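You operate a simulated robot arm through the tools that you are given. There is no shell and no other tool. Be economical: measure what you need, move in short steps, check, and stop when the job is done.

You run a simulated two-armed robot. Do the job below in one go: nothing can be reset, and whatever is moved stays where it is left.

## Task
Close the right cream drawer. Open the blue drawer, take the pink cloth on the top of the grey bench and put it away in the inside of the blue drawer, then shut the drawer. Put the yellow pad in the purple tray. Open the right grey drawer, fetch the white felt roll and set it in the inside of the right grey drawer, then shut the drawer. Pull the left black drawer open. The order is free.

Only the result counts: the job must be done as asked and must still hold three seconds after the hand-in. Knocking over, shifting, dropping, spilling or breaking anything else fails it. Flat cloth is picked up by pressing the open fingertips on it (5 to 10 N) and closing them slowly along it; thin cloth reads only 2 to 8 mm in the jaws.

## Robot
Two 7-joint arms with fingered hands on one trunk, on a base that drives. Base frame: it is fixed to the floor where the robot stands at the start and does not move with it; the origin is under the middle of the robot, x ahead of it, y to its left, z up. Units: cm, rad, N and s.
The left shoulder is at the start at [6.2, 10.4, 99.3], the right one opposite. With the tool pointing down near the work surface each hand reaches from about 26 to 60 cm from the robot's upright axis, wherever it stands, measured 20 degrees to its own side. Places, roughly: blue drawer [-640, 490, 70]; inside of the blue drawer [-640, 490, 70]; inside of the right grey drawer [-240, 130, 70]; left black drawer [-730, 280, 70]; pink cloth (7x5x4 cm) [-180, 80, 90]; purple tray (20x15x5 cm) [-170, 30, 90]; right cream drawer [50, -20, 70]; right grey drawer [-230, 130, 70]; white felt roll (4x4x4 cm) [-230, 60, 90]; yellow pad (7x5x4 cm) [-210, 50, 90]. Payload 2.4 kg a hand.
The TCP of each hand is the grasp point between the finger pads, 1.7 cm short of the fingertips. In the tool frame z runs along the fingers and y along their closing line. Largest opening 8.8 cm; the body of the gripper starts 4.7 cm behind the TCP. The gripper is a hand of 2 fingers: y runs from the thumb to the fingers, the wrist lies at [0, 0, -16.5] in the tool frame, and closing takes about 1.5 s.
Orientation is that of the tool frame in the base frame, as [roll, pitch, yaw] about the fixed x, y, z axes, in that order (R = Rz(yaw) Ry(pitch) Rx(roll)). With the fingers straight down and closing along the base's y, the tool's x points along the base's -x, its y along +y and its z along -z.

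## Interface
- The arms move only by the tool step_arm. It takes "left_deltas", "right_deltas" or both (then of equal length, played together; a hand with none holds still); each is a list of rows, each a list of 7 numbers: the shift along the tool's x, y, z in cm, then the turn, a rotation vector about the tool's x, y, z in rad, then the opening in per cent of the stroke, from 0 (shut) to 100 (fully open). In form: [[dx, dy, dz, rx, ry, rz, jaw], ...]. A call has 1 to 20 rows; each row shifts and turns the commanded pose from where the row before left it, along the tool's axes as they then stand. Rows are played at 5 a second. More than 5 cm and 0.15 rad between two rows, or a gripper value outside its range, and nothing of the call is played. Where a pose cannot be reached the arm comes as near as it can. A force on the tool above 40 N (or 10 N above the force at the start of the call, whichever is more), or a blocked arm, ends the call early, and 0.2 s more pass. The fingers move at their own pace (about 15.3 cm/s each) and stop on an object; they squeeze with about 25 N. The grip force told is the motor's: it shows also when the fingers shut on nothing. Time passes only in rows, and 0.2 s behind the last, so rows that do not move let the fingers close. It gives the time, the measured TCP pose, the force on the tool (base axes), the opening and the grip force at its end, in the units of the frame above (readings bear some noise), with the torque about the TCP (base axes, N m) and any sound that the robot's microphone picked up.
- Cameras (640 x 400 px; columns grow to the right, rows downward): "scene" is now at [11.66, -3.23, 94.26]; the picture's right is [-0.38, -0.93, 0.00], its down [0.13, -0.05, -0.99] and it looks along [0.92, -0.37, 0.14] (base axes); focal length 214 px, centre (320, 200). "left" rides on the left gripper at [-5, 0.3, -6.3] in its tool frame; the picture's right is [-0.06, -1.00, 0.00], its down [0.78, -0.05, -0.62] and it looks along [0.62, -0.04, 0.79] (tool axes); focal length 275 px, centre (320, 200). "right" rides on the right gripper at [5, 0.3, -6.3] in its tool frame; the picture's right is [-0.06, 1.00, 0.00], its down [-0.78, -0.05, -0.62] and it looks along [-0.62, -0.04, 0.79] (tool axes); focal length 275 px, centre (320, 200).
- grab_frame(camera): a new picture of that camera. It takes no simulated time.
- lift_body(by): slides the trunk up (or, below 0, down) by that many cm; the arms and the scene camera ride with it, the base frame stays. It gives what a move gives, with no picture.
- drive_base(legs): drives the robot by 1 to 6 legs, each [ahead, left, turn to the left] in cm, cm and rad, along the robot's own axes; the way and the turn of a leg run together, so that a leg with both is an arc; at most 150 cm and 3.142 rad a leg. The arms and the cameras ride along, it lands a little off, and it stops where it bumps. It gives what a move gives.
- hand_shape(shape, hand): the hand has 2 fingers and takes this shape, open, in about a second: jaw (thumb against the fingers, like two jaws); tri (thumb and two fingers); tip (a fingertip pinch); poke (one finger out to press); point (the index stretched); flat (the hand flat); cup (the hand cupped); fist (a fist). The gripper value then closes the fingers along that shape, each until it touches; the sizes above hold for jaw. It gives what a move gives, with no picture.
- turn_head(pan, tilt): turns the head with the scene camera to pan (to the left, within 1.047 rad either way) and tilt (down, from -0.506 to 1.204), counted from straight ahead of the robot. It gives what a move gives.
- pixel_to_xyz(camera, pixels): for up to 12 pixels [column, row] of the newest picture of that camera ("zoom" is the newest enlarged one), the place [x, y, z] in the base frame of the surface seen there, good to about 0.2 cm. It takes no simulated time.
- close_up(camera, box): a new picture of the part [left, top, right, bottom] of that camera's present view, enlarged. It takes no simulated time.
- sign_off(): hands the job in; it is judged then, once.

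Go step by step. Measure first, check grasps and placings, and put right what went wrong. The budget is 124 turns and 144 pictures, counting those below and the enlarged ones. Unless the task says otherwise, let go and move clear before handing in.

The tools are called after ">>>" as a command line: name --argument value ..., lists and objects as JSON in quotes. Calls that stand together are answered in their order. step_arm: Moves the arms, as the interface text tells. Its arguments: {"type":"object","properties":{"left_deltas":{"type":"array","items":{"type":"array","items":{"type":"number"}}},"right_deltas":{"type":"array","items":{"type":"array","items":{"type":"number"}}}},"required":[]} The other tools are called the same way: lift_body (by) slides the trunk up or down; hand_shape (shape, hand) gives the hand a shape; drive_base (legs) drives the base; turn_head (pan, tilt) turns the head that bears the scene camera; grab_frame (camera) takes a picture; pixel_to_xyz (camera, pixels) gives the place of the surface under pixels of a picture; close_up (camera, box) takes an enlarged picture of a part of a camera's view; sign_off () hands the job in.

At the start:

```text
clock: 0.0
left_tcp_pos: [37.96, 12.49, 93.28]
left_tcp_rot: [3.141, -0.001, -3.141]
left_wrist_force: [-0.3, -0.4, 0.3]
left_wrist_torque: [0.01, 0.04, 0.03]
left_opening: 8.8
left_grip_force: 0.0
left_shape: jaw
right_tcp_pos: [31.53, -16.71, 99.18]
right_tcp_rot: [-3.138, 0.002, 3.141]
right_wrist_force: [-0.4, -0.3, 0.1]
right_wrist_torque: [-0.02, -0.03, 0.03]
right_opening: 8.8
right_grip_force: 0.0
right_shape: jaw
trunk travel left (down, up): [-22.5, 62.5]
robot x, y, heading: [0.05, -0.42, 0.002]
head pan, tilt: [-0.904, 1.138]
```

scene: 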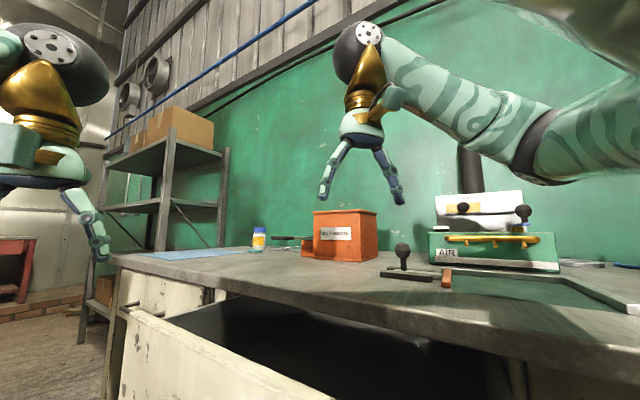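
right: 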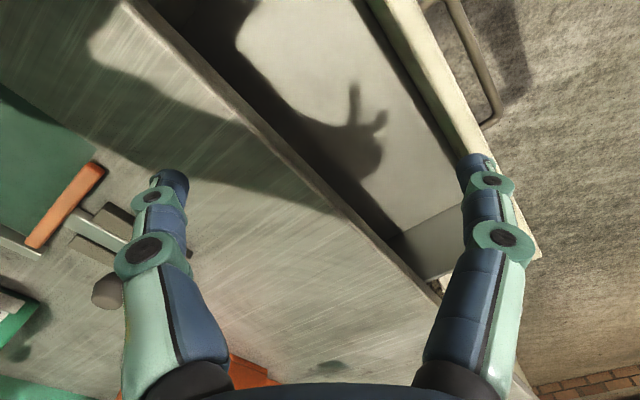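
left: 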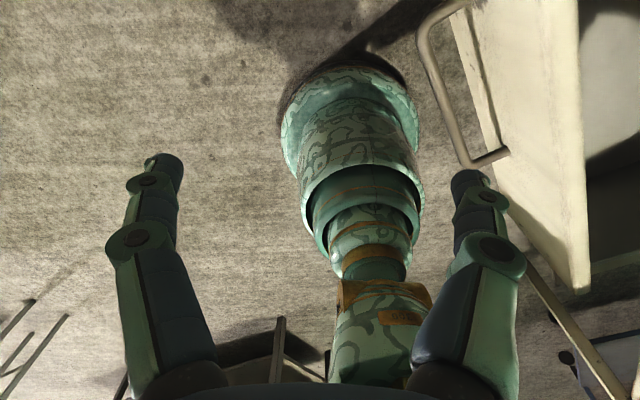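

The scene picture shows a bench with an open cream drawer ahead of me (front panel around pixels [200,350]); I'll measure its front and handle in the current pictures.

>>> pixel_to_xyz --camera "scene" --pixels '[[125, 312], [160, 330], [250, 380], [150, 285], [120, 262], [300, 290], [200, 262], [600, 355], [400, 330], [220, 310]]'

>>> pixel_to_xyz --camera "right" --pixels '[[490, 90], [465, 20], [400, 30], [440, 110], [530, 245], [340, 200], [200, 60], [560, 100], [495, 120], [300, 60]]'

>>> pixel_to_xyz --camera "left" --pixels '[[440, 100], [500, 155], [425, 30], [580, 280], [460, 10], [570, 100], [530, 150], [200, 200]]'

```text
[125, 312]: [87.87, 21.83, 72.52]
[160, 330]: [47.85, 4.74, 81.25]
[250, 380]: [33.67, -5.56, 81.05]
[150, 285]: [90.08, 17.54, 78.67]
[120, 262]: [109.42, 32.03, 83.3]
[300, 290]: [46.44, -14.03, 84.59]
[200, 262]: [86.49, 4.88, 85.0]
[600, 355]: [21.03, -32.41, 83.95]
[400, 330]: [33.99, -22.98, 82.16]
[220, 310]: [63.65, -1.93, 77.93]
```

```text
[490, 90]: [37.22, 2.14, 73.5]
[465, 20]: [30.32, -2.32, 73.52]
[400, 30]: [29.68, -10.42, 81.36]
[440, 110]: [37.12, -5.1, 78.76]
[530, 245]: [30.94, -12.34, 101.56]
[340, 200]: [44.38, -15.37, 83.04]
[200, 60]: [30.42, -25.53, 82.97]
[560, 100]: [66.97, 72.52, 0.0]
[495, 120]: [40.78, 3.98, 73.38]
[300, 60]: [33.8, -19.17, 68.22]
```

```text
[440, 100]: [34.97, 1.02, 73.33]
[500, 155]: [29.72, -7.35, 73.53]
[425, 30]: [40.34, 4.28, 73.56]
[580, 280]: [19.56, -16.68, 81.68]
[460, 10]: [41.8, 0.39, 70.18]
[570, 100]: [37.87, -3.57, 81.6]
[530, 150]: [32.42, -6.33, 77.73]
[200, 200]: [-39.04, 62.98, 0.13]
```

The drawer front lies about 13 cm proud of the bench edge, its bar handle near (35,1,73.5), and the front faces along (-0.6,0.8). I'll back off along that normal, then turn to face it.

>>> drive_base --legs '[[-21, 28, 0], [0, 0, -0.92]]'

>>> turn_head --pan 0 --tilt 0.5

>>> grab_frame --camera "scene"

```text
clock: 4.7
left_tcp_pos: [12.23, 6.42, 93.09]
left_tcp_rot: [-3.141, 0.0, 2.229]
left_wrist_force: [-0.2, -0.1, -0.6]
left_wrist_torque: [-0.02, -0.02, 0.02]
left_opening: 8.8
left_grip_force: 0.1
left_shape: jaw
right_tcp_pos: [-14.84, -6.46, 99.22]
right_tcp_rot: [-3.14, 0.001, 2.228]
right_wrist_force: [-0.4, 0.7, -0.6]
right_wrist_torque: [-0.04, 0.0, 0.02]
right_opening: 8.78
right_grip_force: 0.1
right_shape: jaw
trunk travel left (down, up): [-22.5, 62.5]
robot x, y, heading: [-20.94, 28.56, -0.916]
head pan, tilt: [-0.904, 1.138]
```

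```text
clock: 5.8
left_tcp_pos: [12.2, 6.36, 93.24]
left_tcp_rot: [-3.14, -0.001, 2.229]
left_wrist_force: [0.2, -0.1, 0.2]
left_wrist_torque: [-0.01, -0.01, 0.01]
left_opening: 8.78
left_grip_force: 0.0
left_shape: jaw
right_tcp_pos: [-14.7, -6.59, 99.1]
right_tcp_rot: [-3.141, 0.001, 2.228]
right_wrist_force: [0.2, -0.9, 0.8]
right_wrist_torque: [-0.03, -0.04, 0.04]
right_opening: 8.78
right_grip_force: 0.0
right_shape: jaw
trunk travel left (down, up): [-22.5, 62.5]
robot x, y, heading: [-20.93, 28.52, -0.913]
head pan, tilt: [0.0, 0.499]
```

```text
140 pictures are left
```

scene: 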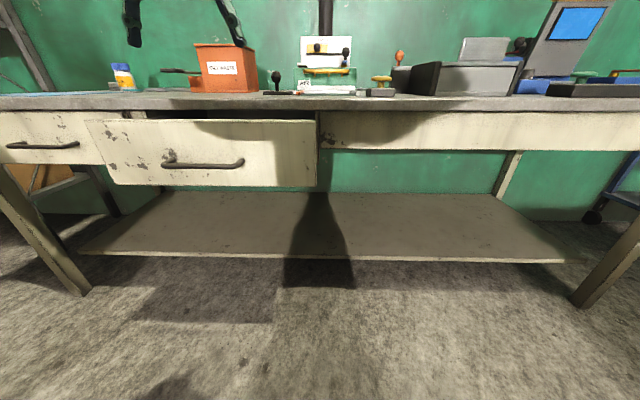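

The picture now shows the bench square on: the open right cream drawer, panel from [85,120] to [317,187], handle [162..243, 162]. I measure it precisely.

>>> pixel_to_xyz --camera "scene" --pixels '[[170, 164], [205, 166], [240, 163], [130, 150], [290, 150], [290, 180], [42, 147], [60, 125], [400, 130], [300, 104], [250, 150]]'

```text
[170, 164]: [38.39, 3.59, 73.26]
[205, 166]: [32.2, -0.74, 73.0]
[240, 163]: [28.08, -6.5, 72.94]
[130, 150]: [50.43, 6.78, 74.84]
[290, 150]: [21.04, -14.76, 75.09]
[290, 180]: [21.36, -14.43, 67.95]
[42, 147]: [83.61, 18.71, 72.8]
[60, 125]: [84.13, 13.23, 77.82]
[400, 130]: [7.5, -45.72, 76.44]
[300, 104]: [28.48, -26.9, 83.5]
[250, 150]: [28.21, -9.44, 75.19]
```

The handle centre lies 26 cm left of my axis and 55 cm ahead, and closing needs about 14.8 cm. I shift left, shut the left fingers and lower them in front of the handle.

>>> drive_base --legs '[[0, 12.4, -0.024]]'

>>> step_arm --left_deltas '[[0, 0, 4, 0, 0, 0, 0], [0, 0, 4, 0, 0, 0, 0], [0, 0, 4, 0, 0, 0, 0], [0, 0, 4, 0, 0, 0, 0], [0, 0, 3.5, 0, 0, 0, 0], [0, 0, 0, 0, 0, 0, 0], [0, 0, 0, 0, 0, 0, 0]]'

>>> drive_base --legs '[[13, 0, 0]]'

>>> grab_frame --camera "scene"

```text
clock: 7.1
left_tcp_pos: [21.45, 13.04, 93.26]
left_tcp_rot: [3.141, 0.002, 2.202]
left_wrist_force: [1.0, -0.3, -0.2]
left_wrist_torque: [-0.02, 0.03, 0.02]
left_opening: 8.81
left_grip_force: 0.1
left_shape: jaw
right_tcp_pos: [-5.97, 0.9, 99.14]
right_tcp_rot: [-3.14, 0.0, 2.202]
right_wrist_force: [0.1, 0.4, -1.1]
right_wrist_torque: [-0.01, -0.02, -0.03]
right_opening: 8.78
right_grip_force: 0.1
right_shape: jaw
trunk travel left (down, up): [-22.5, 62.5]
robot x, y, heading: [-11.18, 35.98, -0.939]
head pan, tilt: [0.0, 0.499]
```

```text
clock: 8.7
left_tcp_pos: [21.38, 13.07, 73.64]
left_tcp_rot: [3.141, 0.0, 2.203]
left_wrist_force: [0.0, 0.3, 0.5]
left_wrist_torque: [0.0, -0.01, -0.02]
left_opening: 0.0
left_grip_force: 24.8
left_shape: jaw
right_tcp_pos: [-5.9, 0.84, 99.11]
right_tcp_rot: [-3.14, 0.001, 2.203]
right_wrist_force: [0.2, 0.1, 0.1]
right_wrist_torque: [-0.02, 0.0, 0.02]
right_opening: 8.76
right_grip_force: 0.1
right_shape: jaw
trunk travel left (down, up): [-22.5, 62.5]
robot x, y, heading: [-11.11, 35.86, -0.941]
head pan, tilt: [0.0, 0.499]
```

```text
clock: 10.0
left_tcp_pos: [29.22, 2.65, 73.49]
left_tcp_rot: [-3.139, 0.001, 2.205]
left_wrist_force: [-0.2, 0.7, 0.5]
left_wrist_torque: [0.02, -0.01, 0.04]
left_opening: 0.0
left_grip_force: 24.9
left_shape: jaw
right_tcp_pos: [1.71, -9.55, 99.09]
right_tcp_rot: [-3.139, -0.001, 2.204]
right_wrist_force: [-0.4, 0.0, -0.1]
right_wrist_torque: [0.02, -0.02, 0.0]
right_opening: 8.79
right_grip_force: 0.1
right_shape: jaw
trunk travel left (down, up): [-22.5, 62.5]
robot x, y, heading: [-3.28, 25.76, -0.94]
head pan, tilt: [0.0, 0.499]
```

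```text
139 pictures are left
```

scene: 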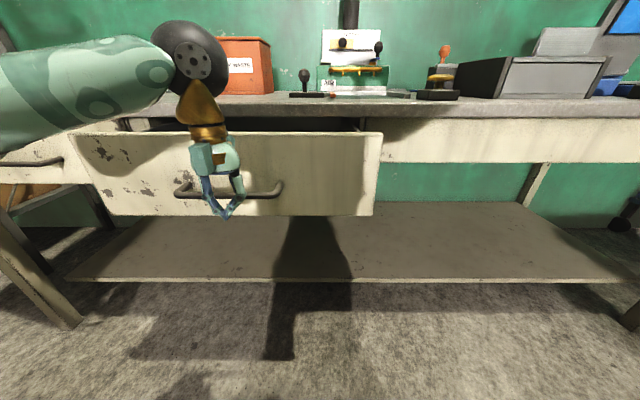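

The closed left fingers stand just before the handle, at about [225,205]; I push forward with the arm along -x in steps.

>>> step_arm --left_deltas '[[-1.5, 0, 0, 0, 0, 0, 0], [-1.5, 0, 0, 0, 0, 0, 0], [-1.5, 0, 0, 0, 0, 0, 0], [-1.5, 0, 0, 0, 0, 0, 0], [-1.5, 0, 0, 0, 0, 0, 0], [-1.5, 0, 0, 0, 0, 0, 0], [-1.5, 0, 0, 0, 0, 0, 0], [-1.5, 0, 0, 0, 0, 0, 0], [-1, 0, 0, 0, 0, 0, 0]]'

```text
clock: 12.0
left_tcp_pos: [36.87, -7.9, 73.87]
left_tcp_rot: [-3.141, 0.001, 2.204]
left_wrist_force: [-1.4, 2.5, -1.2]
left_wrist_torque: [-0.1, -0.08, 0.02]
left_opening: 0.03
left_grip_force: 25.2
left_shape: jaw
right_tcp_pos: [1.77, -9.57, 99.09]
right_tcp_rot: [-3.14, 0.001, 2.205]
right_wrist_force: [0.0, -1.1, 0.2]
right_wrist_torque: [-0.02, -0.01, -0.03]
right_opening: 8.78
right_grip_force: 0.1
right_shape: jaw
trunk travel left (down, up): [-22.5, 62.5]
robot x, y, heading: [-3.57, 25.57, -0.94]
head pan, tilt: [0.0, 0.499]
```

It pushes easily (about 3 N). The TCP is at n = 28 and needs about 33–34, so I keep pushing.

>>> step_arm --left_deltas '[[-1.5, 0, 0, 0, 0, 0, 0], [-1.5, 0, 0, 0, 0, 0, 0], [-1, 0, 0, 0, 0, 0, 0], [-1, 0, 0, 0, 0, 0, 0], [-0.5, 0, 0, 0, 0, 0, 0], [-0.5, 0, 0, 0, 0, 0, 0], [-0.5, 0, 0, 0, 0, 0, 0]]'

>>> grab_frame --camera "scene"

```text
clock: 13.0
left_tcp_pos: [39.28, -11.04, 73.91]
left_tcp_rot: [-3.141, -0.012, 2.204]
left_wrist_force: [-23.0, 30.5, 13.3]
left_wrist_torque: [-3.05, -2.32, 0.14]
left_opening: 0.0
left_grip_force: 25.0
left_shape: jaw
right_tcp_pos: [1.57, -9.19, 99.32]
right_tcp_rot: [-3.14, 0.004, 2.208]
right_wrist_force: [0.6, -0.1, 0.4]
right_wrist_torque: [0.04, 0.02, 0.01]
right_opening: 8.8
right_grip_force: 0.1
right_shape: jaw
trunk travel left (down, up): [-22.5, 62.5]
robot x, y, heading: [-3.27, 26.17, -0.937]
head pan, tilt: [0.0, 0.499]
stopped in row 4 (left hand): the force on the tool passed its limit at 61 N (the readings are from after the stop); the commanded pose is now the measured one
```

```text
138 pictures are left
```

scene: 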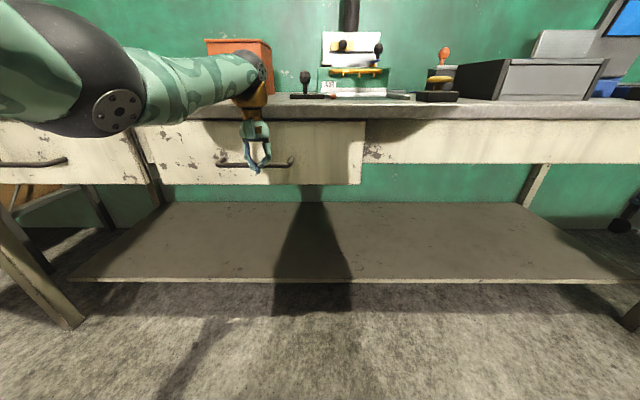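

The push stopped hard at n = 32; I check whether the panel is flush by measuring it against the left drawer and apron.

>>> pixel_to_xyz --camera "scene" --pixels '[[190, 140], [330, 140], [330, 170], [20, 145], [100, 145], [230, 166], [285, 165], [450, 145]]'

>>> close_up --camera "scene" --box '[120, 80, 400, 200]'

```text
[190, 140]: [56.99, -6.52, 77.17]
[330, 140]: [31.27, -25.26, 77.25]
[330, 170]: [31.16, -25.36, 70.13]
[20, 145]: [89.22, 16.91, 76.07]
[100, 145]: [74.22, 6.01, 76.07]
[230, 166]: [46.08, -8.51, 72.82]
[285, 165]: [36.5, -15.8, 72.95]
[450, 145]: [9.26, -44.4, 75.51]
```

```text
2.29 times, centred on (260, 140) of scene
```

zoom: 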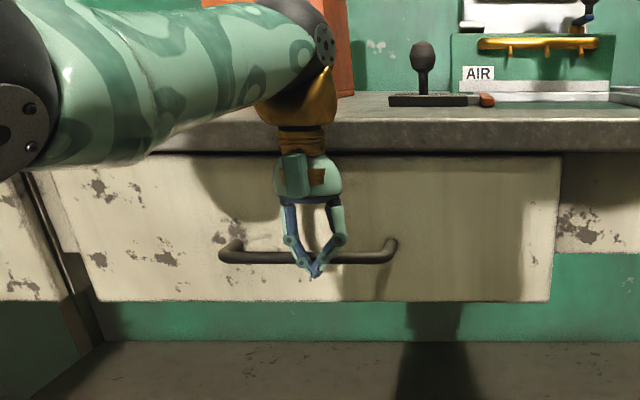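

The panel is at n = 38.9 against 39.0–39.1 for the closed neighbour, so the drawer is shut. I back off, raise the hand and turn toward the grey bench.

>>> step_arm --left_deltas '[[2, 0, 0, 0, 0, 0, 0], [3, 0, 0, 0, 0, 0, 0], [3, 0, 0, 0, 0, 0, 0], [3, 0, -3, 0, 0, 0, 0], [3, 0, -4, 0, 0, 0, 100], [0, 0, -4, 0, 0, 0, 100], [0, 0, -4, 0, 0, 0, 100], [0, 0, -4, 0, 0, 0, 100]]'

>>> grab_frame --camera "scene"

>>> drive_base --legs '[[-40, 0, 0], [0, 0, -2.3]]'

>>> turn_head --pan 0 --tilt 0.25

>>> grab_frame --camera "scene"

```text
clock: 14.8
left_tcp_pos: [31.55, -0.2, 92.9]
left_tcp_rot: [3.14, -0.015, 2.206]
left_wrist_force: [0.4, -1.3, 0.2]
left_wrist_torque: [0.01, 0.02, -0.01]
left_opening: 8.82
left_grip_force: 0.1
left_shape: jaw
right_tcp_pos: [1.84, -9.63, 99.13]
right_tcp_rot: [-3.14, 0.0, 2.207]
right_wrist_force: [0.2, 0.7, 0.1]
right_wrist_torque: [0.02, 0.01, -0.04]
right_opening: 8.78
right_grip_force: 0.0
right_shape: jaw
trunk travel left (down, up): [-22.5, 62.5]
robot x, y, heading: [-3.45, 25.47, -0.936]
head pan, tilt: [0.0, 0.499]
```

```text
136 pictures are left
```

scene: 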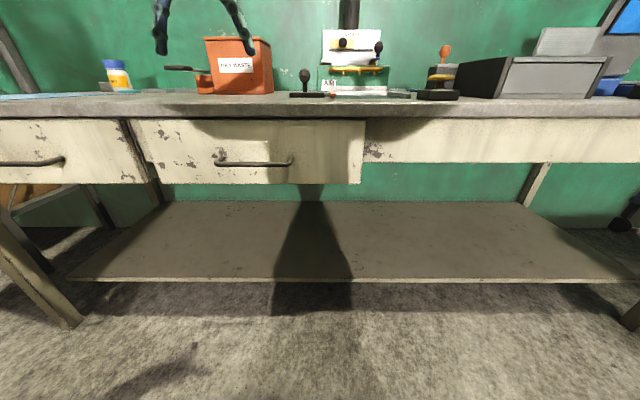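

```text
clock: 22.6
left_tcp_pos: [-69.02, 47.67, 92.73]
left_tcp_rot: [3.14, -0.016, -0.076]
left_wrist_force: [0.2, -0.9, 0.4]
left_wrist_torque: [-0.02, -0.03, -0.01]
left_opening: 8.81
left_grip_force: 0.1
left_shape: jaw
right_tcp_pos: [-56.66, 76.34, 99.02]
right_tcp_rot: [-3.141, -0.001, -0.074]
right_wrist_force: [0.3, 0.5, -0.4]
right_wrist_torque: [-0.01, 0.0, -0.02]
right_opening: 8.8
right_grip_force: 0.0
right_shape: jaw
trunk travel left (down, up): [-22.5, 62.5]
robot x, y, heading: [-26.46, 56.95, 3.07]
head pan, tilt: [0.0, 0.499]
```

```text
clock: 23.4
left_tcp_pos: [-68.99, 47.71, 92.84]
left_tcp_rot: [3.14, -0.017, -0.077]
left_wrist_force: [0.7, -0.1, 0.1]
left_wrist_torque: [0.0, 0.0, -0.03]
left_opening: 8.79
left_grip_force: 0.0
left_shape: jaw
right_tcp_pos: [-56.7, 76.24, 99.17]
right_tcp_rot: [-3.139, 0.0, -0.075]
right_wrist_force: [0.1, 1.0, 0.7]
right_wrist_torque: [0.01, 0.02, -0.04]
right_opening: 8.79
right_grip_force: 0.1
right_shape: jaw
trunk travel left (down, up): [-22.5, 62.5]
robot x, y, heading: [-26.79, 57.24, 3.064]
head pan, tilt: [0.0, 0.25]
```

```text
135 pictures are left
```

scene: 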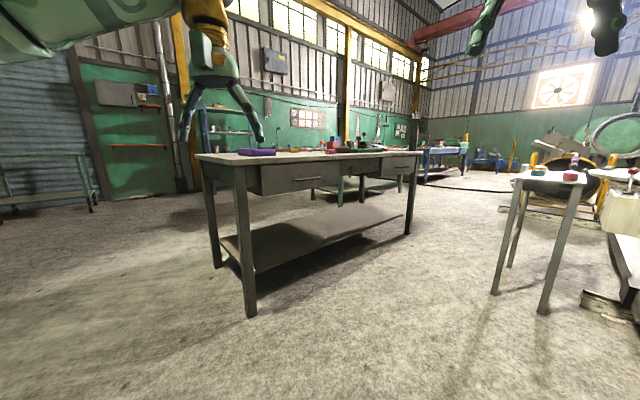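

The grey bench with two drawers (handles near [310,179] and [405,168]) shows ahead. I measure it and take a closer look.

>>> pixel_to_xyz --camera "scene" --pixels '[[310, 179], [403, 168], [285, 170], [365, 168], [238, 164], [418, 152], [255, 152], [250, 310], [408, 232], [500, 285], [540, 305], [300, 280]]'

>>> close_up --camera "scene" --box '[190, 110, 450, 210]'

```text
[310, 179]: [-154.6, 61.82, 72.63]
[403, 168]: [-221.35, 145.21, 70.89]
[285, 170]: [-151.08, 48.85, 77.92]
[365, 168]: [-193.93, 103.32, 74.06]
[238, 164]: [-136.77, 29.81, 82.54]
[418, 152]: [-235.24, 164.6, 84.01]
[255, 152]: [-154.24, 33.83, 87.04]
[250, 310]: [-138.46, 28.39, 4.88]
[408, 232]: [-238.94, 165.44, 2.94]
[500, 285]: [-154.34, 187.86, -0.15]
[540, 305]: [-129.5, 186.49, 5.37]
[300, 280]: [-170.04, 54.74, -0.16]
```

```text
2.46 times, centred on (320, 160) of scene
```

zoom: 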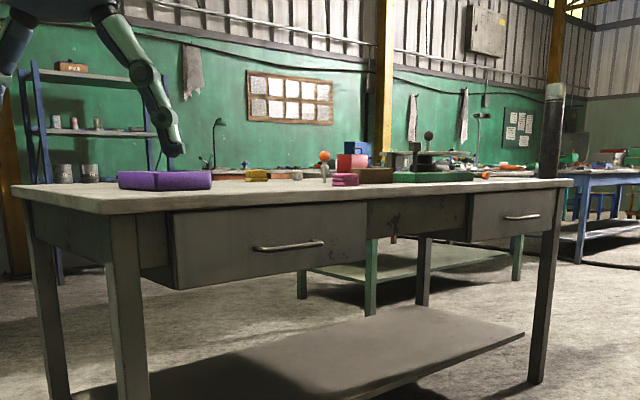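

The grey bench's inward heading is -2.51 and its front edge is at n≈93. I drive to a spot about 48 cm before that edge, between the items and the right drawer, facing it.

>>> drive_base --legs '[[123, -56, 0], [0, 0, 0.709]]'

>>> turn_head --pan 0 --tilt 0.4

>>> grab_frame --camera "scene"

```text
clock: 32.0
left_tcp_pos: [-170.68, 87.85, 92.84]
left_tcp_rot: [3.138, -0.015, 0.631]
left_wrist_force: [-0.4, -0.8, 1.4]
left_wrist_torque: [-0.01, -0.01, -0.02]
left_opening: 8.8
left_grip_force: 0.0
left_shape: jaw
right_tcp_pos: [-179.83, 117.45, 99.06]
right_tcp_rot: [-3.14, -0.002, 0.634]
right_wrist_force: [0.4, 0.3, -0.1]
right_wrist_torque: [-0.02, 0.01, -0.04]
right_opening: 8.81
right_grip_force: 0.1
right_shape: jaw
trunk travel left (down, up): [-22.5, 62.5]
robot x, y, heading: [-144.57, 122.61, -2.508]
head pan, tilt: [0.0, 0.25]
```

```text
clock: 32.7
left_tcp_pos: [-170.61, 87.75, 92.74]
left_tcp_rot: [3.14, -0.018, 0.632]
left_wrist_force: [0.0, 0.4, 0.8]
left_wrist_torque: [0.02, 0.02, -0.01]
left_opening: 8.79
left_grip_force: 0.1
left_shape: jaw
right_tcp_pos: [-179.86, 117.55, 99.09]
right_tcp_rot: [-3.14, 0.0, 0.633]
right_wrist_force: [0.0, 0.6, -1.0]
right_wrist_torque: [0.01, -0.02, -0.01]
right_opening: 8.79
right_grip_force: 0.1
right_shape: jaw
trunk travel left (down, up): [-22.5, 62.5]
robot x, y, heading: [-144.66, 122.81, -2.51]
head pan, tilt: [0.0, 0.4]
```

```text
133 pictures are left
```

scene: 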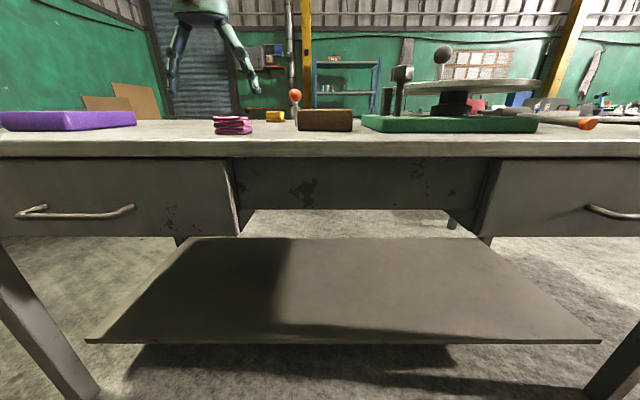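

I see the purple tray [70,120], pink cloth [232,125] and yellow pad [275,116], but not the felt roll. I raise the trunk to look down on the bench.

>>> lift_body --by 40

>>> turn_head --pan 0.2 --tilt 0.7

>>> grab_frame --camera "scene"

```text
clock: 36.5
left_tcp_pos: [-170.7, 87.74, 132.78]
left_tcp_rot: [3.138, -0.016, 0.63]
left_wrist_force: [0.4, 0.1, 1.0]
left_wrist_torque: [0.01, -0.04, 0.01]
left_opening: 8.81
left_grip_force: 0.1
left_shape: jaw
right_tcp_pos: [-179.74, 117.48, 139.02]
right_tcp_rot: [-3.139, 0.001, 0.632]
right_wrist_force: [-0.1, -0.3, 0.6]
right_wrist_torque: [0.02, 0.0, 0.01]
right_opening: 8.77
right_grip_force: 0.1
right_shape: jaw
trunk travel left (down, up): [-62.5, 22.5]
robot x, y, heading: [-144.32, 122.56, -2.509]
head pan, tilt: [0.0, 0.4]
```

```text
clock: 37.4
left_tcp_pos: [-170.75, 87.79, 132.86]
left_tcp_rot: [3.139, -0.015, 0.631]
left_wrist_force: [0.4, 0.3, 0.3]
left_wrist_torque: [-0.01, -0.02, -0.01]
left_opening: 8.79
left_grip_force: 0.0
left_shape: jaw
right_tcp_pos: [-179.76, 117.47, 138.91]
right_tcp_rot: [-3.14, 0.002, 0.634]
right_wrist_force: [0.2, 0.0, 1.0]
right_wrist_torque: [0.02, -0.03, -0.04]
right_opening: 8.77
right_grip_force: 0.0
right_shape: jaw
trunk travel left (down, up): [-62.5, 22.5]
robot x, y, heading: [-144.38, 122.39, -2.513]
head pan, tilt: [0.201, 0.7]
```

```text
132 pictures are left
```

scene: 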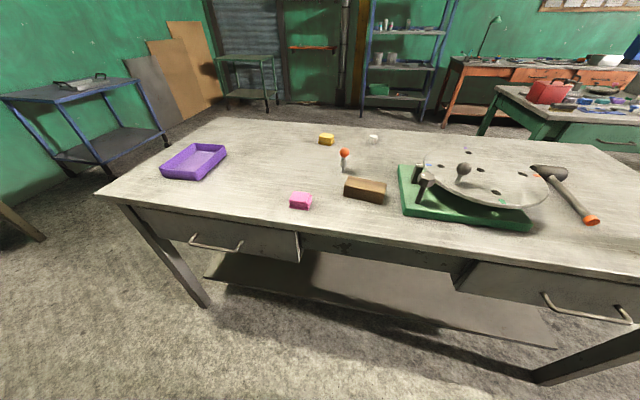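

From above I see the white felt roll at [373,139], the pad at [326,139], the cloth at [301,200] and the tray at [195,161]. I measure them.

>>> pixel_to_xyz --camera "scene" --pixels '[[373, 137], [326, 137], [301, 196], [195, 163], [345, 155], [366, 187], [346, 169], [225, 119], [104, 192], [215, 243], [590, 310], [480, 270]]'

>>> close_up --camera "scene" --box '[280, 120, 400, 215]'

>>> close_up --camera "scene" --box '[430, 220, 640, 352]'

```text
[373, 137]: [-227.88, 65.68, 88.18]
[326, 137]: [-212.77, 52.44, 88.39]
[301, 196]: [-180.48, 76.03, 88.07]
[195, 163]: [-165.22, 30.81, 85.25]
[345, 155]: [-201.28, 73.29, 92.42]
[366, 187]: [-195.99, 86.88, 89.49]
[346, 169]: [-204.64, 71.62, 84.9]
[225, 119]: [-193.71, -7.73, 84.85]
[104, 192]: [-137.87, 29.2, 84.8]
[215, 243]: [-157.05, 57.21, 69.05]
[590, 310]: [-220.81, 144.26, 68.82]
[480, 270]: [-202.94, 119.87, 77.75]
```

```text
4.21 times, centred on (340, 168) of scene
```

zoom: 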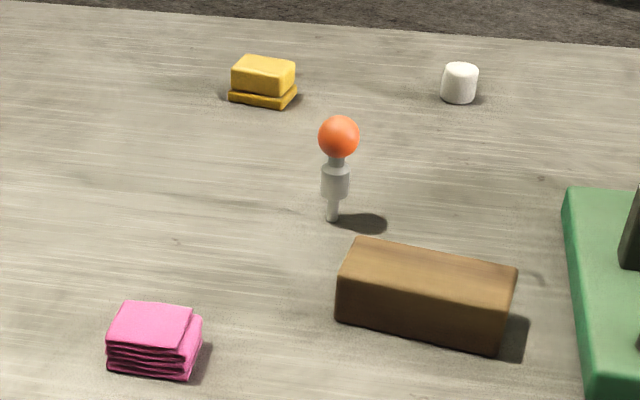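

```text
3.03 times, centred on (535, 286) of scene
```

zoom: 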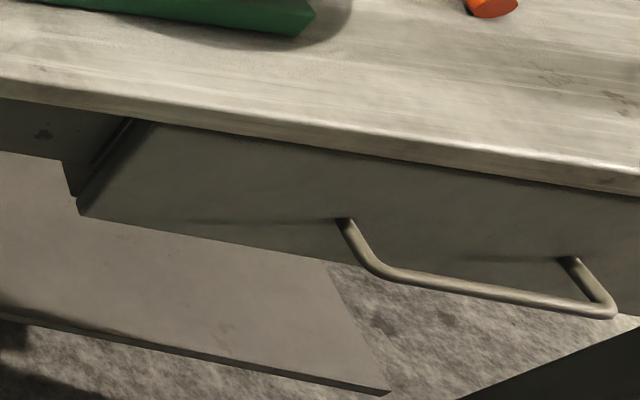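

Bench top is at z 84.8; the felt roll and pad are near the back edge, so I'll reach them from behind. First the right grey drawer: I measure its handle in the enlarged picture.

>>> pixel_to_xyz --camera "zoom" --pixels '[[385, 270], [480, 289], [600, 308], [345, 225], [250, 200], [500, 230], [450, 162], [200, 125], [570, 262], [90, 205]]'

>>> turn_head --pan -1.0 --tilt 0.9

>>> grab_frame --camera "scene"

```text
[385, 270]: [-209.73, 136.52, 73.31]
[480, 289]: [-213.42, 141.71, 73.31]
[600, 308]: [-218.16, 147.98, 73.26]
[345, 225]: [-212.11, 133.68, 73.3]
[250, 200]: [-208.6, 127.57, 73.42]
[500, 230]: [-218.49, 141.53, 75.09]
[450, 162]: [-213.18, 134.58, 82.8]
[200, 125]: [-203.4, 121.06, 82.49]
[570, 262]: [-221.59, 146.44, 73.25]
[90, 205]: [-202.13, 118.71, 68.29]
```

```text
clock: 38.8
left_tcp_pos: [-170.68, 87.74, 132.78]
left_tcp_rot: [3.14, -0.015, 0.632]
left_wrist_force: [-0.6, -0.8, -0.1]
left_wrist_torque: [-0.05, -0.01, 0.02]
left_opening: 8.83
left_grip_force: 0.1
left_shape: jaw
right_tcp_pos: [-179.9, 117.43, 139.02]
right_tcp_rot: [-3.14, 0.001, 0.632]
right_wrist_force: [-0.3, 0.0, -0.3]
right_wrist_torque: [0.01, 0.0, -0.02]
right_opening: 8.8
right_grip_force: 0.0
right_shape: jaw
trunk travel left (down, up): [-62.5, 22.5]
robot x, y, heading: [-144.55, 122.63, -2.512]
head pan, tilt: [-1.0, 0.901]
```

```text
129 pictures are left
```

scene: 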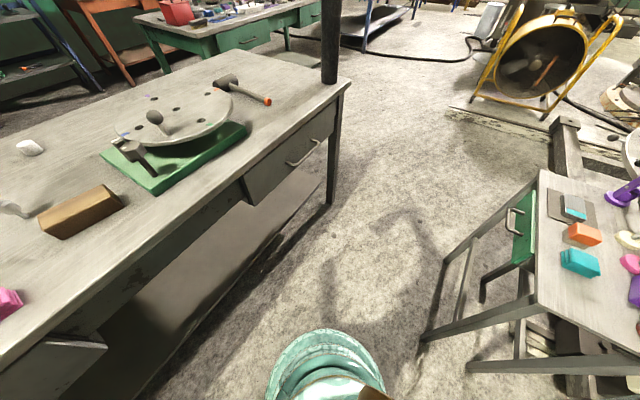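

The right handle bar centre is at n = 88.9, s = 241, z = 73.3. Before driving there I check the small table on the right for clearance.

>>> pixel_to_xyz --camera "scene" --pixels '[[541, 175], [541, 303], [422, 340], [470, 370], [430, 250], [515, 215]]'

```text
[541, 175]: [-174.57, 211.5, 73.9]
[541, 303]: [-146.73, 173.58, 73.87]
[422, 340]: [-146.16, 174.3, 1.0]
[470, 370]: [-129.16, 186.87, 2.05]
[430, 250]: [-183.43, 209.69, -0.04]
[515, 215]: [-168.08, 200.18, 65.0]
```

The corridor is wide enough (small table edge at n = 16). I shift right toward the drawer, pull the left hand in, tilt the closed right fingers a little forward, and lower the trunk.

>>> drive_base --legs '[[3, -38, 0]]'

>>> step_arm --left_deltas '[[3, 0, 0, 0, 0, 0, 100], [3, 0, 0, 0, 0, 0, 100], [3, 0, 0, 0, 0, 0, 100]]' --right_deltas '[[0, 0, 0, 0, -0.15, 0, 0], [0, 0, 0, 0, -0.15, 0, 0], [0, 0, 0, 0, 0, 0, 0]]'

>>> lift_body --by -45

>>> turn_head --pan -0.4 --tilt 0.6

>>> grab_frame --camera "scene"

```text
clock: 41.2
left_tcp_pos: [-195.75, 117.05, 132.82]
left_tcp_rot: [3.14, -0.016, 0.629]
left_wrist_force: [-0.1, 0.8, 0.7]
left_wrist_torque: [-0.01, 0.02, 0.01]
left_opening: 8.78
left_grip_force: 0.1
left_shape: jaw
right_tcp_pos: [-204.9, 146.81, 139.16]
right_tcp_rot: [-3.141, -0.001, 0.628]
right_wrist_force: [0.0, 0.0, -0.2]
right_wrist_torque: [0.01, -0.01, 0.0]
right_opening: 8.8
right_grip_force: 0.1
right_shape: jaw
trunk travel left (down, up): [-62.5, 22.5]
robot x, y, heading: [-169.45, 151.75, -2.513]
head pan, tilt: [-1.0, 0.901]
```

```text
clock: 42.0
left_tcp_pos: [-188.65, 122.35, 132.91]
left_tcp_rot: [3.14, -0.016, 0.626]
left_wrist_force: [-0.3, 0.3, -1.2]
left_wrist_torque: [0.0, -0.03, 0.0]
left_opening: 8.8
left_grip_force: 0.1
left_shape: jaw
right_tcp_pos: [-204.7, 146.71, 139.09]
right_tcp_rot: [-3.14, 0.303, 0.629]
right_wrist_force: [-0.4, -0.2, 0.2]
right_wrist_torque: [-0.04, -0.02, 0.0]
right_opening: 0.01
right_grip_force: 24.8
right_shape: jaw
trunk travel left (down, up): [-62.5, 22.5]
robot x, y, heading: [-169.33, 151.81, -2.513]
head pan, tilt: [-1.0, 0.901]
```

```text
refused: -45 is not a number from -40 to 40
```

```text
clock: 43.0
left_tcp_pos: [-188.64, 122.43, 132.93]
left_tcp_rot: [3.141, -0.014, 0.628]
left_wrist_force: [0.3, -0.2, 0.2]
left_wrist_torque: [0.03, 0.02, 0.0]
left_opening: 8.8
left_grip_force: 0.1
left_shape: jaw
right_tcp_pos: [-204.71, 146.73, 139.12]
right_tcp_rot: [-3.141, 0.299, 0.629]
right_wrist_force: [0.5, 0.2, -0.7]
right_wrist_torque: [-0.01, 0.01, 0.0]
right_opening: 0.0
right_grip_force: 24.5
right_shape: jaw
trunk travel left (down, up): [-62.5, 22.5]
robot x, y, heading: [-169.72, 151.74, -2.509]
head pan, tilt: [-0.4, 0.6]
```

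```text
128 pictures are left
```

scene: 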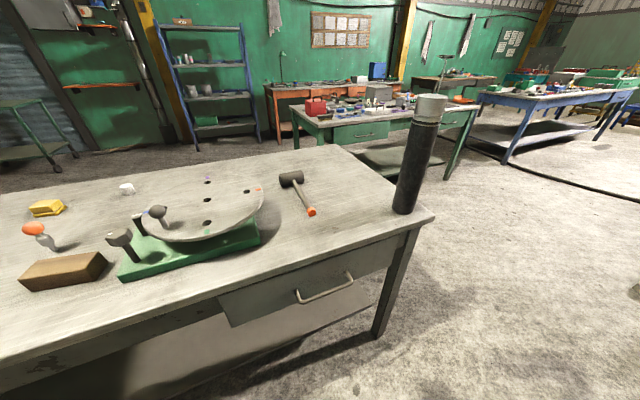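

Nothing is in the way at the drawer. I lower the trunk 40 cm, then bring the right fingers to just above the gap behind the handle bar.

>>> lift_body --by -40

>>> step_arm --right_deltas '[[-3.79, 0, 1.17, 0, 0, 0, 0], [-3.79, 0, 1.17, 0, 0, 0, 0], [-3.79, 0, 1.17, 0, 0, 0, 0], [1.24, 0, 4.01, 0, 0, 0, 0], [1.24, 0, 4.01, 0, 0, 0, 0], [1.24, 0, 4.01, 0, 0, 0, 0], [1.24, 0, 4.01, 0, 0, 0, 0], [1.24, 0, 4.01, 0, 0, 0, 0]]'

>>> grab_frame --camera "right"

>>> grab_frame --camera "scene"

```text
clock: 46.8
left_tcp_pos: [-188.33, 122.25, 92.95]
left_tcp_rot: [3.14, -0.018, 0.629]
left_wrist_force: [0.7, 0.3, 0.0]
left_wrist_torque: [0.0, -0.01, 0.02]
left_opening: 8.8
left_grip_force: 0.0
left_shape: jaw
right_tcp_pos: [-204.77, 146.71, 99.06]
right_tcp_rot: [-3.139, 0.3, 0.629]
right_wrist_force: [-1.2, -0.4, -0.5]
right_wrist_torque: [0.02, -0.01, 0.03]
right_opening: 0.01
right_grip_force: 25.3
right_shape: jaw
trunk travel left (down, up): [-22.5, 62.5]
robot x, y, heading: [-169.76, 151.55, -2.513]
head pan, tilt: [-0.4, 0.6]
```

```text
clock: 48.6
left_tcp_pos: [-188.44, 122.24, 92.96]
left_tcp_rot: [3.141, -0.016, 0.628]
left_wrist_force: [0.4, -0.2, -0.8]
left_wrist_torque: [-0.02, 0.0, 0.0]
left_opening: 8.79
left_grip_force: 0.1
left_shape: jaw
right_tcp_pos: [-214.45, 139.72, 77.92]
right_tcp_rot: [-3.141, 0.301, 0.631]
right_wrist_force: [-0.1, -0.5, 0.0]
right_wrist_torque: [0.0, 0.0, 0.0]
right_opening: 0.0
right_grip_force: 24.8
right_shape: jaw
trunk travel left (down, up): [-22.5, 62.5]
robot x, y, heading: [-169.11, 151.69, -2.514]
head pan, tilt: [-0.4, 0.6]
```

```text
127 pictures are left
```

right: 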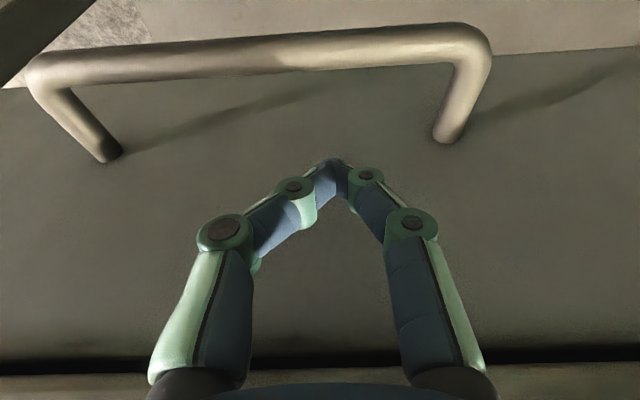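

```text
126 pictures are left
```

scene: 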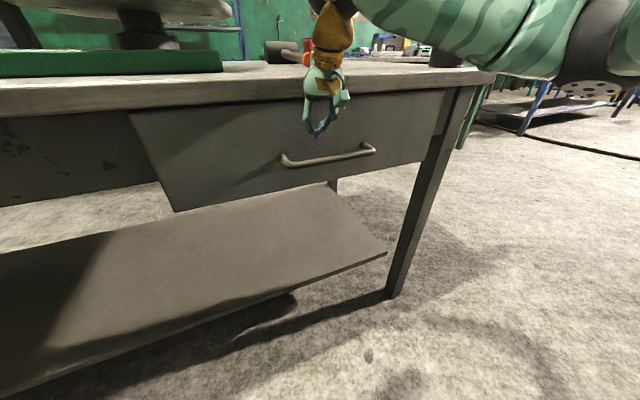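

The fingertips [335,165] hang just inside the bar, clear of the panel. I lower 5 cm and then start the pull.

>>> step_arm --right_deltas '[[0.77, 0, 2.48, 0, 0, 0, 0], [0.77, 0, 2.48, 0, 0, 0, 0], [1.43, 0, -0.44, 0, 0, 0, 0], [1.43, 0, -0.44, 0, 0, 0, 0], [1.43, 0, -0.44, 0, 0, 0, 0]]'

>>> grab_frame --camera "scene"

```text
clock: 49.8
left_tcp_pos: [-188.4, 122.31, 93.09]
left_tcp_rot: [3.139, -0.015, 0.628]
left_wrist_force: [0.2, -0.9, -0.7]
left_wrist_torque: [-0.01, 0.01, 0.01]
left_opening: 8.8
left_grip_force: 0.1
left_shape: jaw
right_tcp_pos: [-210.6, 142.26, 72.81]
right_tcp_rot: [-3.14, 0.299, 0.628]
right_wrist_force: [0.2, 0.2, -0.2]
right_wrist_torque: [0.02, 0.01, 0.05]
right_opening: 0.0
right_grip_force: 24.8
right_shape: jaw
trunk travel left (down, up): [-22.5, 62.5]
robot x, y, heading: [-169.43, 151.74, -2.516]
head pan, tilt: [-0.4, 0.6]
```

```text
125 pictures are left
```

scene: 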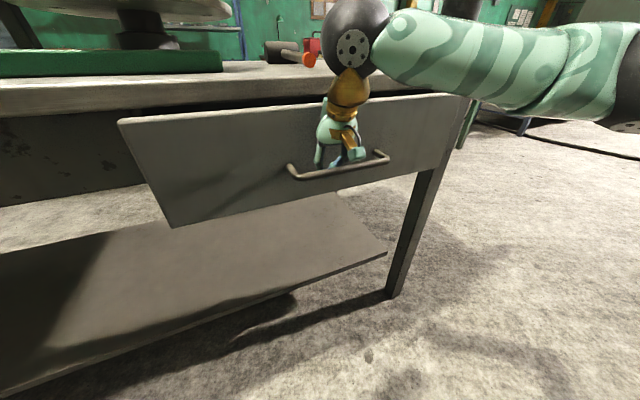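

The drawer follows. I pull about 11 cm more.

>>> step_arm --right_deltas '[[1.43, 0, -0.44, 0, 0, 0, 0], [1.43, 0, -0.44, 0, 0, 0, 0], [1.43, 0, -0.44, 0, 0, 0, 0], [1.43, 0, -0.44, 0, 0, 0, 0], [1.43, 0, -0.44, 0, 0, 0, 0], [1.43, 0, -0.44, 0, 0, 0, 0], [1.43, 0, -0.44, 0, 0, 0, 0]]'

>>> drive_base --legs '[[-5, 0, 0]]'

>>> grab_frame --camera "scene"

```text
clock: 51.4
left_tcp_pos: [-188.4, 122.32, 92.97]
left_tcp_rot: [3.141, -0.017, 0.629]
left_wrist_force: [0.0, -0.1, -0.7]
left_wrist_torque: [0.0, -0.01, 0.01]
left_opening: 8.78
left_grip_force: 0.1
left_shape: jaw
right_tcp_pos: [-202.92, 148.12, 72.16]
right_tcp_rot: [-3.138, 0.298, 0.632]
right_wrist_force: [-0.5, -0.3, 0.0]
right_wrist_torque: [0.06, 0.0, 0.02]
right_opening: 0.0
right_grip_force: 24.7
right_shape: jaw
right hand out of reach, approached as far as the arm can: row 7
trunk travel left (down, up): [-22.5, 62.5]
robot x, y, heading: [-169.6, 151.67, -2.514]
head pan, tilt: [-0.4, 0.6]
```

```text
clock: 52.3
left_tcp_pos: [-184.34, 125.3, 92.99]
left_tcp_rot: [3.141, -0.016, 0.629]
left_wrist_force: [-0.7, -0.4, 0.1]
left_wrist_torque: [0.04, -0.01, -0.01]
left_opening: 8.78
left_grip_force: 0.1
left_shape: jaw
right_tcp_pos: [-198.8, 151.15, 72.41]
right_tcp_rot: [-3.14, 0.3, 0.63]
right_wrist_force: [0.6, -0.1, -0.3]
right_wrist_torque: [-0.02, -0.02, 0.03]
right_opening: 0.01
right_grip_force: 24.7
right_shape: jaw
trunk travel left (down, up): [-22.5, 62.5]
robot x, y, heading: [-165.36, 154.69, -2.513]
head pan, tilt: [-0.4, 0.6]
```

```text
124 pictures are left
```

scene: 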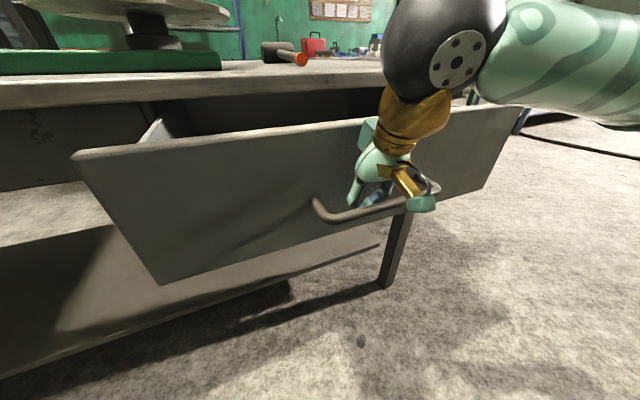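

The drawer is about 19 cm open. I lift the hand out of the handle, restore it to vertical, and raise it.

>>> step_arm --right_deltas '[[-0.6, 0, 0.2, 0, 0, 0, 0], [-0.89, 0, -2.87, 0, 0, 0, 0], [-0.89, 0, -2.87, 0, 0, 0, 0], [-0.89, 0, -2.87, 0, 0, 0, 0], [-1.2, 0, -3.8, 0, 0, 0, 0], [-1.2, 0, -3.8, 0, 0, 0, 0], [-1.2, 0, -3.8, 0, 0, 0, 0], [-1.2, 0, -3.8, 0, 0.15, 0, 100], [0, 0, 0, 0, 0.15, 0, 100], [0, 0, 0, 0, 0, 0, 100]]'

>>> drive_base --legs '[[-3, 70, 0]]'

>>> lift_body --by 25

>>> turn_head --pan 0.5 --tilt 0.4

>>> grab_frame --camera "scene"

```text
clock: 54.5
left_tcp_pos: [-184.25, 125.11, 92.88]
left_tcp_rot: [3.138, -0.016, 0.628]
left_wrist_force: [-0.1, 0.3, 0.0]
left_wrist_torque: [0.01, 0.01, 0.03]
left_opening: 8.8
left_grip_force: 0.0
left_shape: jaw
right_tcp_pos: [-201.38, 149.34, 96.69]
right_tcp_rot: [-3.139, -0.002, 0.63]
right_wrist_force: [0.1, -0.1, 0.4]
right_wrist_torque: [-0.01, 0.03, 0.0]
right_opening: 8.79
right_grip_force: 0.1
right_shape: jaw
right hand out of reach, approached as far as the arm can: row 2, 3, 4
trunk travel left (down, up): [-22.5, 62.5]
robot x, y, heading: [-165.26, 154.75, -2.511]
head pan, tilt: [-0.4, 0.6]
```

```text
clock: 58.3
left_tcp_pos: [-141.79, 71.93, 92.98]
left_tcp_rot: [3.141, -0.016, 0.629]
left_wrist_force: [-0.1, -0.4, 0.0]
left_wrist_torque: [0.01, 0.0, -0.02]
left_opening: 8.75
left_grip_force: 0.0
left_shape: jaw
right_tcp_pos: [-158.77, 95.91, 96.71]
right_tcp_rot: [-3.139, -0.003, 0.631]
right_wrist_force: [0.3, -0.3, -0.1]
right_wrist_torque: [-0.01, -0.01, -0.01]
right_opening: 8.82
right_grip_force: 0.1
right_shape: jaw
trunk travel left (down, up): [-22.5, 62.5]
robot x, y, heading: [-122.94, 101.46, -2.513]
head pan, tilt: [-0.4, 0.6]
```

```text
clock: 60.9
left_tcp_pos: [-141.81, 71.93, 117.98]
left_tcp_rot: [3.139, -0.015, 0.628]
left_wrist_force: [-0.5, -0.1, -0.5]
left_wrist_torque: [-0.02, -0.01, -0.02]
left_opening: 8.77
left_grip_force: 0.0
left_shape: jaw
right_tcp_pos: [-158.76, 95.88, 121.66]
right_tcp_rot: [-3.139, -0.001, 0.631]
right_wrist_force: [0.2, -0.1, 0.1]
right_wrist_torque: [0.0, 0.01, -0.01]
right_opening: 8.78
right_grip_force: 0.0
right_shape: jaw
trunk travel left (down, up): [-47.5, 37.5]
robot x, y, heading: [-122.97, 101.14, -2.51]
head pan, tilt: [-0.4, 0.6]
```

```text
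clock: 62.1
left_tcp_pos: [-141.81, 71.95, 117.96]
left_tcp_rot: [3.14, -0.016, 0.63]
left_wrist_force: [-1.4, 0.6, 0.8]
left_wrist_torque: [-0.01, 0.01, 0.01]
left_opening: 8.8
left_grip_force: 0.0
left_shape: jaw
right_tcp_pos: [-158.94, 95.89, 121.62]
right_tcp_rot: [-3.138, -0.003, 0.629]
right_wrist_force: [-0.3, 0.3, 0.5]
right_wrist_torque: [0.01, 0.0, 0.0]
right_opening: 8.83
right_grip_force: 0.1
right_shape: jaw
trunk travel left (down, up): [-47.5, 37.5]
robot x, y, heading: [-122.54, 101.44, -2.517]
head pan, tilt: [0.499, 0.4]
```

```text
123 pictures are left
```

scene: 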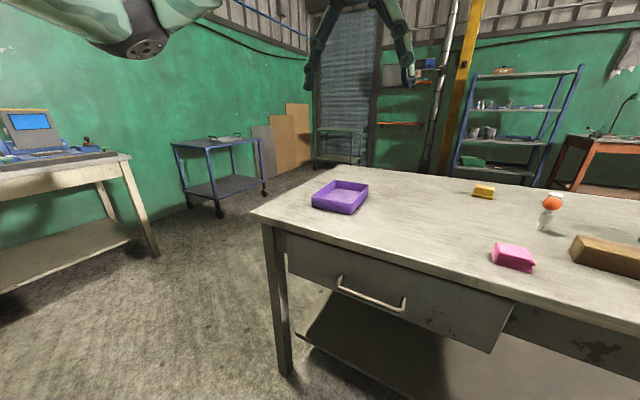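

The way round the bench's left end shows a blue cart [220,170] and a shelf behind. I measure the obstacles for the path.

>>> pixel_to_xyz --camera "scene" --pixels '[[218, 212], [265, 193], [262, 140], [360, 160], [158, 255], [450, 168], [545, 185], [600, 150], [255, 213], [340, 205], [287, 370], [318, 160]]'

```text
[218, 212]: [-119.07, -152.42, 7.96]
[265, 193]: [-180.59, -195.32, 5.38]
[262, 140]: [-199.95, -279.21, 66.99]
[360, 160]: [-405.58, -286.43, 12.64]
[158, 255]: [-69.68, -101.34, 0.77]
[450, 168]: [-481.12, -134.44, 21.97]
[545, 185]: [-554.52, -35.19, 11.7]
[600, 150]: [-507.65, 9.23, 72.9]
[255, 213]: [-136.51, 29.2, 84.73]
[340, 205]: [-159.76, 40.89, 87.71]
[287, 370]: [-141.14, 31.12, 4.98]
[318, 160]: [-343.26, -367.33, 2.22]
```

There is ample room behind the bench. I drive round its left end with hands raised, turn about, and approach the back edge.

>>> drive_base --legs '[[0, 109, 0], [149, 0, 0], [8, 0, 3.14], [0, 125, 0]]'

>>> turn_head --pan 0.0 --tilt 0.6

>>> grab_frame --camera "scene"

```text
clock: 88.0
left_tcp_pos: [-226.83, 53.33, 117.99]
left_tcp_rot: [3.14, -0.016, -2.551]
left_wrist_force: [-0.1, -0.1, 0.1]
left_wrist_torque: [0.01, 0.01, 0.01]
left_opening: 8.82
left_grip_force: 0.0
left_shape: jaw
right_tcp_pos: [-210.77, 28.72, 121.62]
right_tcp_rot: [-3.14, -0.002, -2.547]
right_wrist_force: [-0.1, 0.3, -0.8]
right_wrist_torque: [0.0, 0.0, -0.02]
right_opening: 8.79
right_grip_force: 0.1
right_shape: jaw
trunk travel left (down, up): [-47.5, 37.5]
robot x, y, heading: [-246.89, 24.62, 0.592]
head pan, tilt: [0.499, 0.4]
cut short: leg 3
```

```text
clock: 88.9
left_tcp_pos: [-226.94, 53.23, 117.96]
left_tcp_rot: [3.141, -0.016, -2.55]
left_wrist_force: [0.0, -0.6, -0.2]
left_wrist_torque: [0.02, 0.0, 0.02]
left_opening: 8.78
left_grip_force: 0.0
left_shape: jaw
right_tcp_pos: [-210.69, 28.71, 121.6]
right_tcp_rot: [-3.14, -0.001, -2.548]
right_wrist_force: [-0.6, 0.1, -0.8]
right_wrist_torque: [0.01, -0.03, -0.01]
right_opening: 8.79
right_grip_force: 0.0
right_shape: jaw
trunk travel left (down, up): [-47.5, 37.5]
robot x, y, heading: [-246.77, 24.5, 0.592]
head pan, tilt: [0.0, 0.6]
```

```text
122 pictures are left
```

scene: 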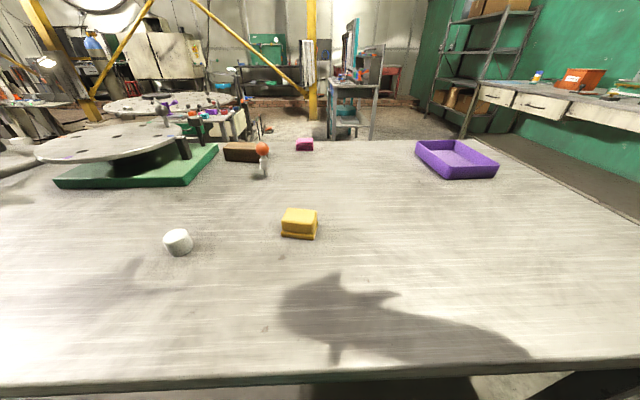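

I'm behind the bench; the felt roll is at [178,241], the pad at [300,222], and the tray at [456,158]. I measure them and check that the bench has not shifted.

>>> pixel_to_xyz --camera "scene" --pixels '[[178, 238], [178, 252], [285, 222], [302, 212], [316, 222], [300, 236], [456, 158], [418, 158], [305, 145], [320, 372], [480, 160], [440, 175]]'

>>> close_up --camera "scene" --box '[140, 190, 340, 280]'

```text
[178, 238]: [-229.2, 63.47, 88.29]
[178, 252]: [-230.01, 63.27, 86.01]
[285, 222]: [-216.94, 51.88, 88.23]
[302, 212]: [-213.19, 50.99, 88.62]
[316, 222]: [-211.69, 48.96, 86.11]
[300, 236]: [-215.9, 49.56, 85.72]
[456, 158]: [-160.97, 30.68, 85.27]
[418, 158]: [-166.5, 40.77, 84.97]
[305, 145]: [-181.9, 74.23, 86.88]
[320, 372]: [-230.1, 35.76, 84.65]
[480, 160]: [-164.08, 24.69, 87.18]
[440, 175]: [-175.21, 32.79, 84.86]
```

```text
3.20 times, centred on (240, 235) of scene
```

zoom: 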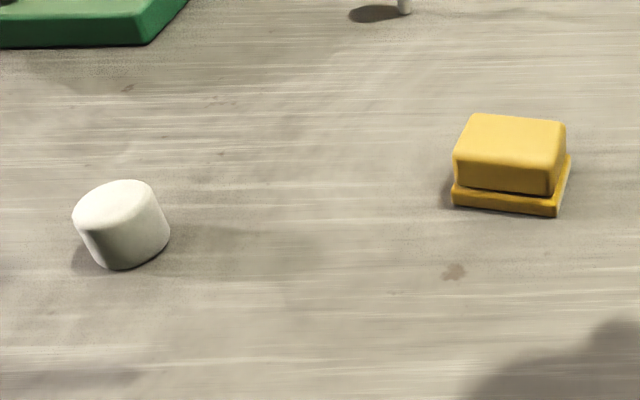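

Both stand clear. I measure the pad's corners to get its yaw and centre.

>>> pixel_to_xyz --camera "zoom" --pixels '[[476, 120], [560, 126], [458, 155], [545, 165], [452, 205], [555, 215], [568, 160], [510, 140], [122, 190], [90, 210], [150, 190], [122, 255]]'

```text
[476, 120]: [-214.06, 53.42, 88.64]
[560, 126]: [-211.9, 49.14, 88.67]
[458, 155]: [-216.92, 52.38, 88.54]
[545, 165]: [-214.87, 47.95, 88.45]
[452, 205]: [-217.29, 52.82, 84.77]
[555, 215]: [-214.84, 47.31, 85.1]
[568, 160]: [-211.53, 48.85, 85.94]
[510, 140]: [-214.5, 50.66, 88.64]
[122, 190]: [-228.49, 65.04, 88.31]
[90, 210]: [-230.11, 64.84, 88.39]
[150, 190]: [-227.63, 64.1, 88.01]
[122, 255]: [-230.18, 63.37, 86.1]
```

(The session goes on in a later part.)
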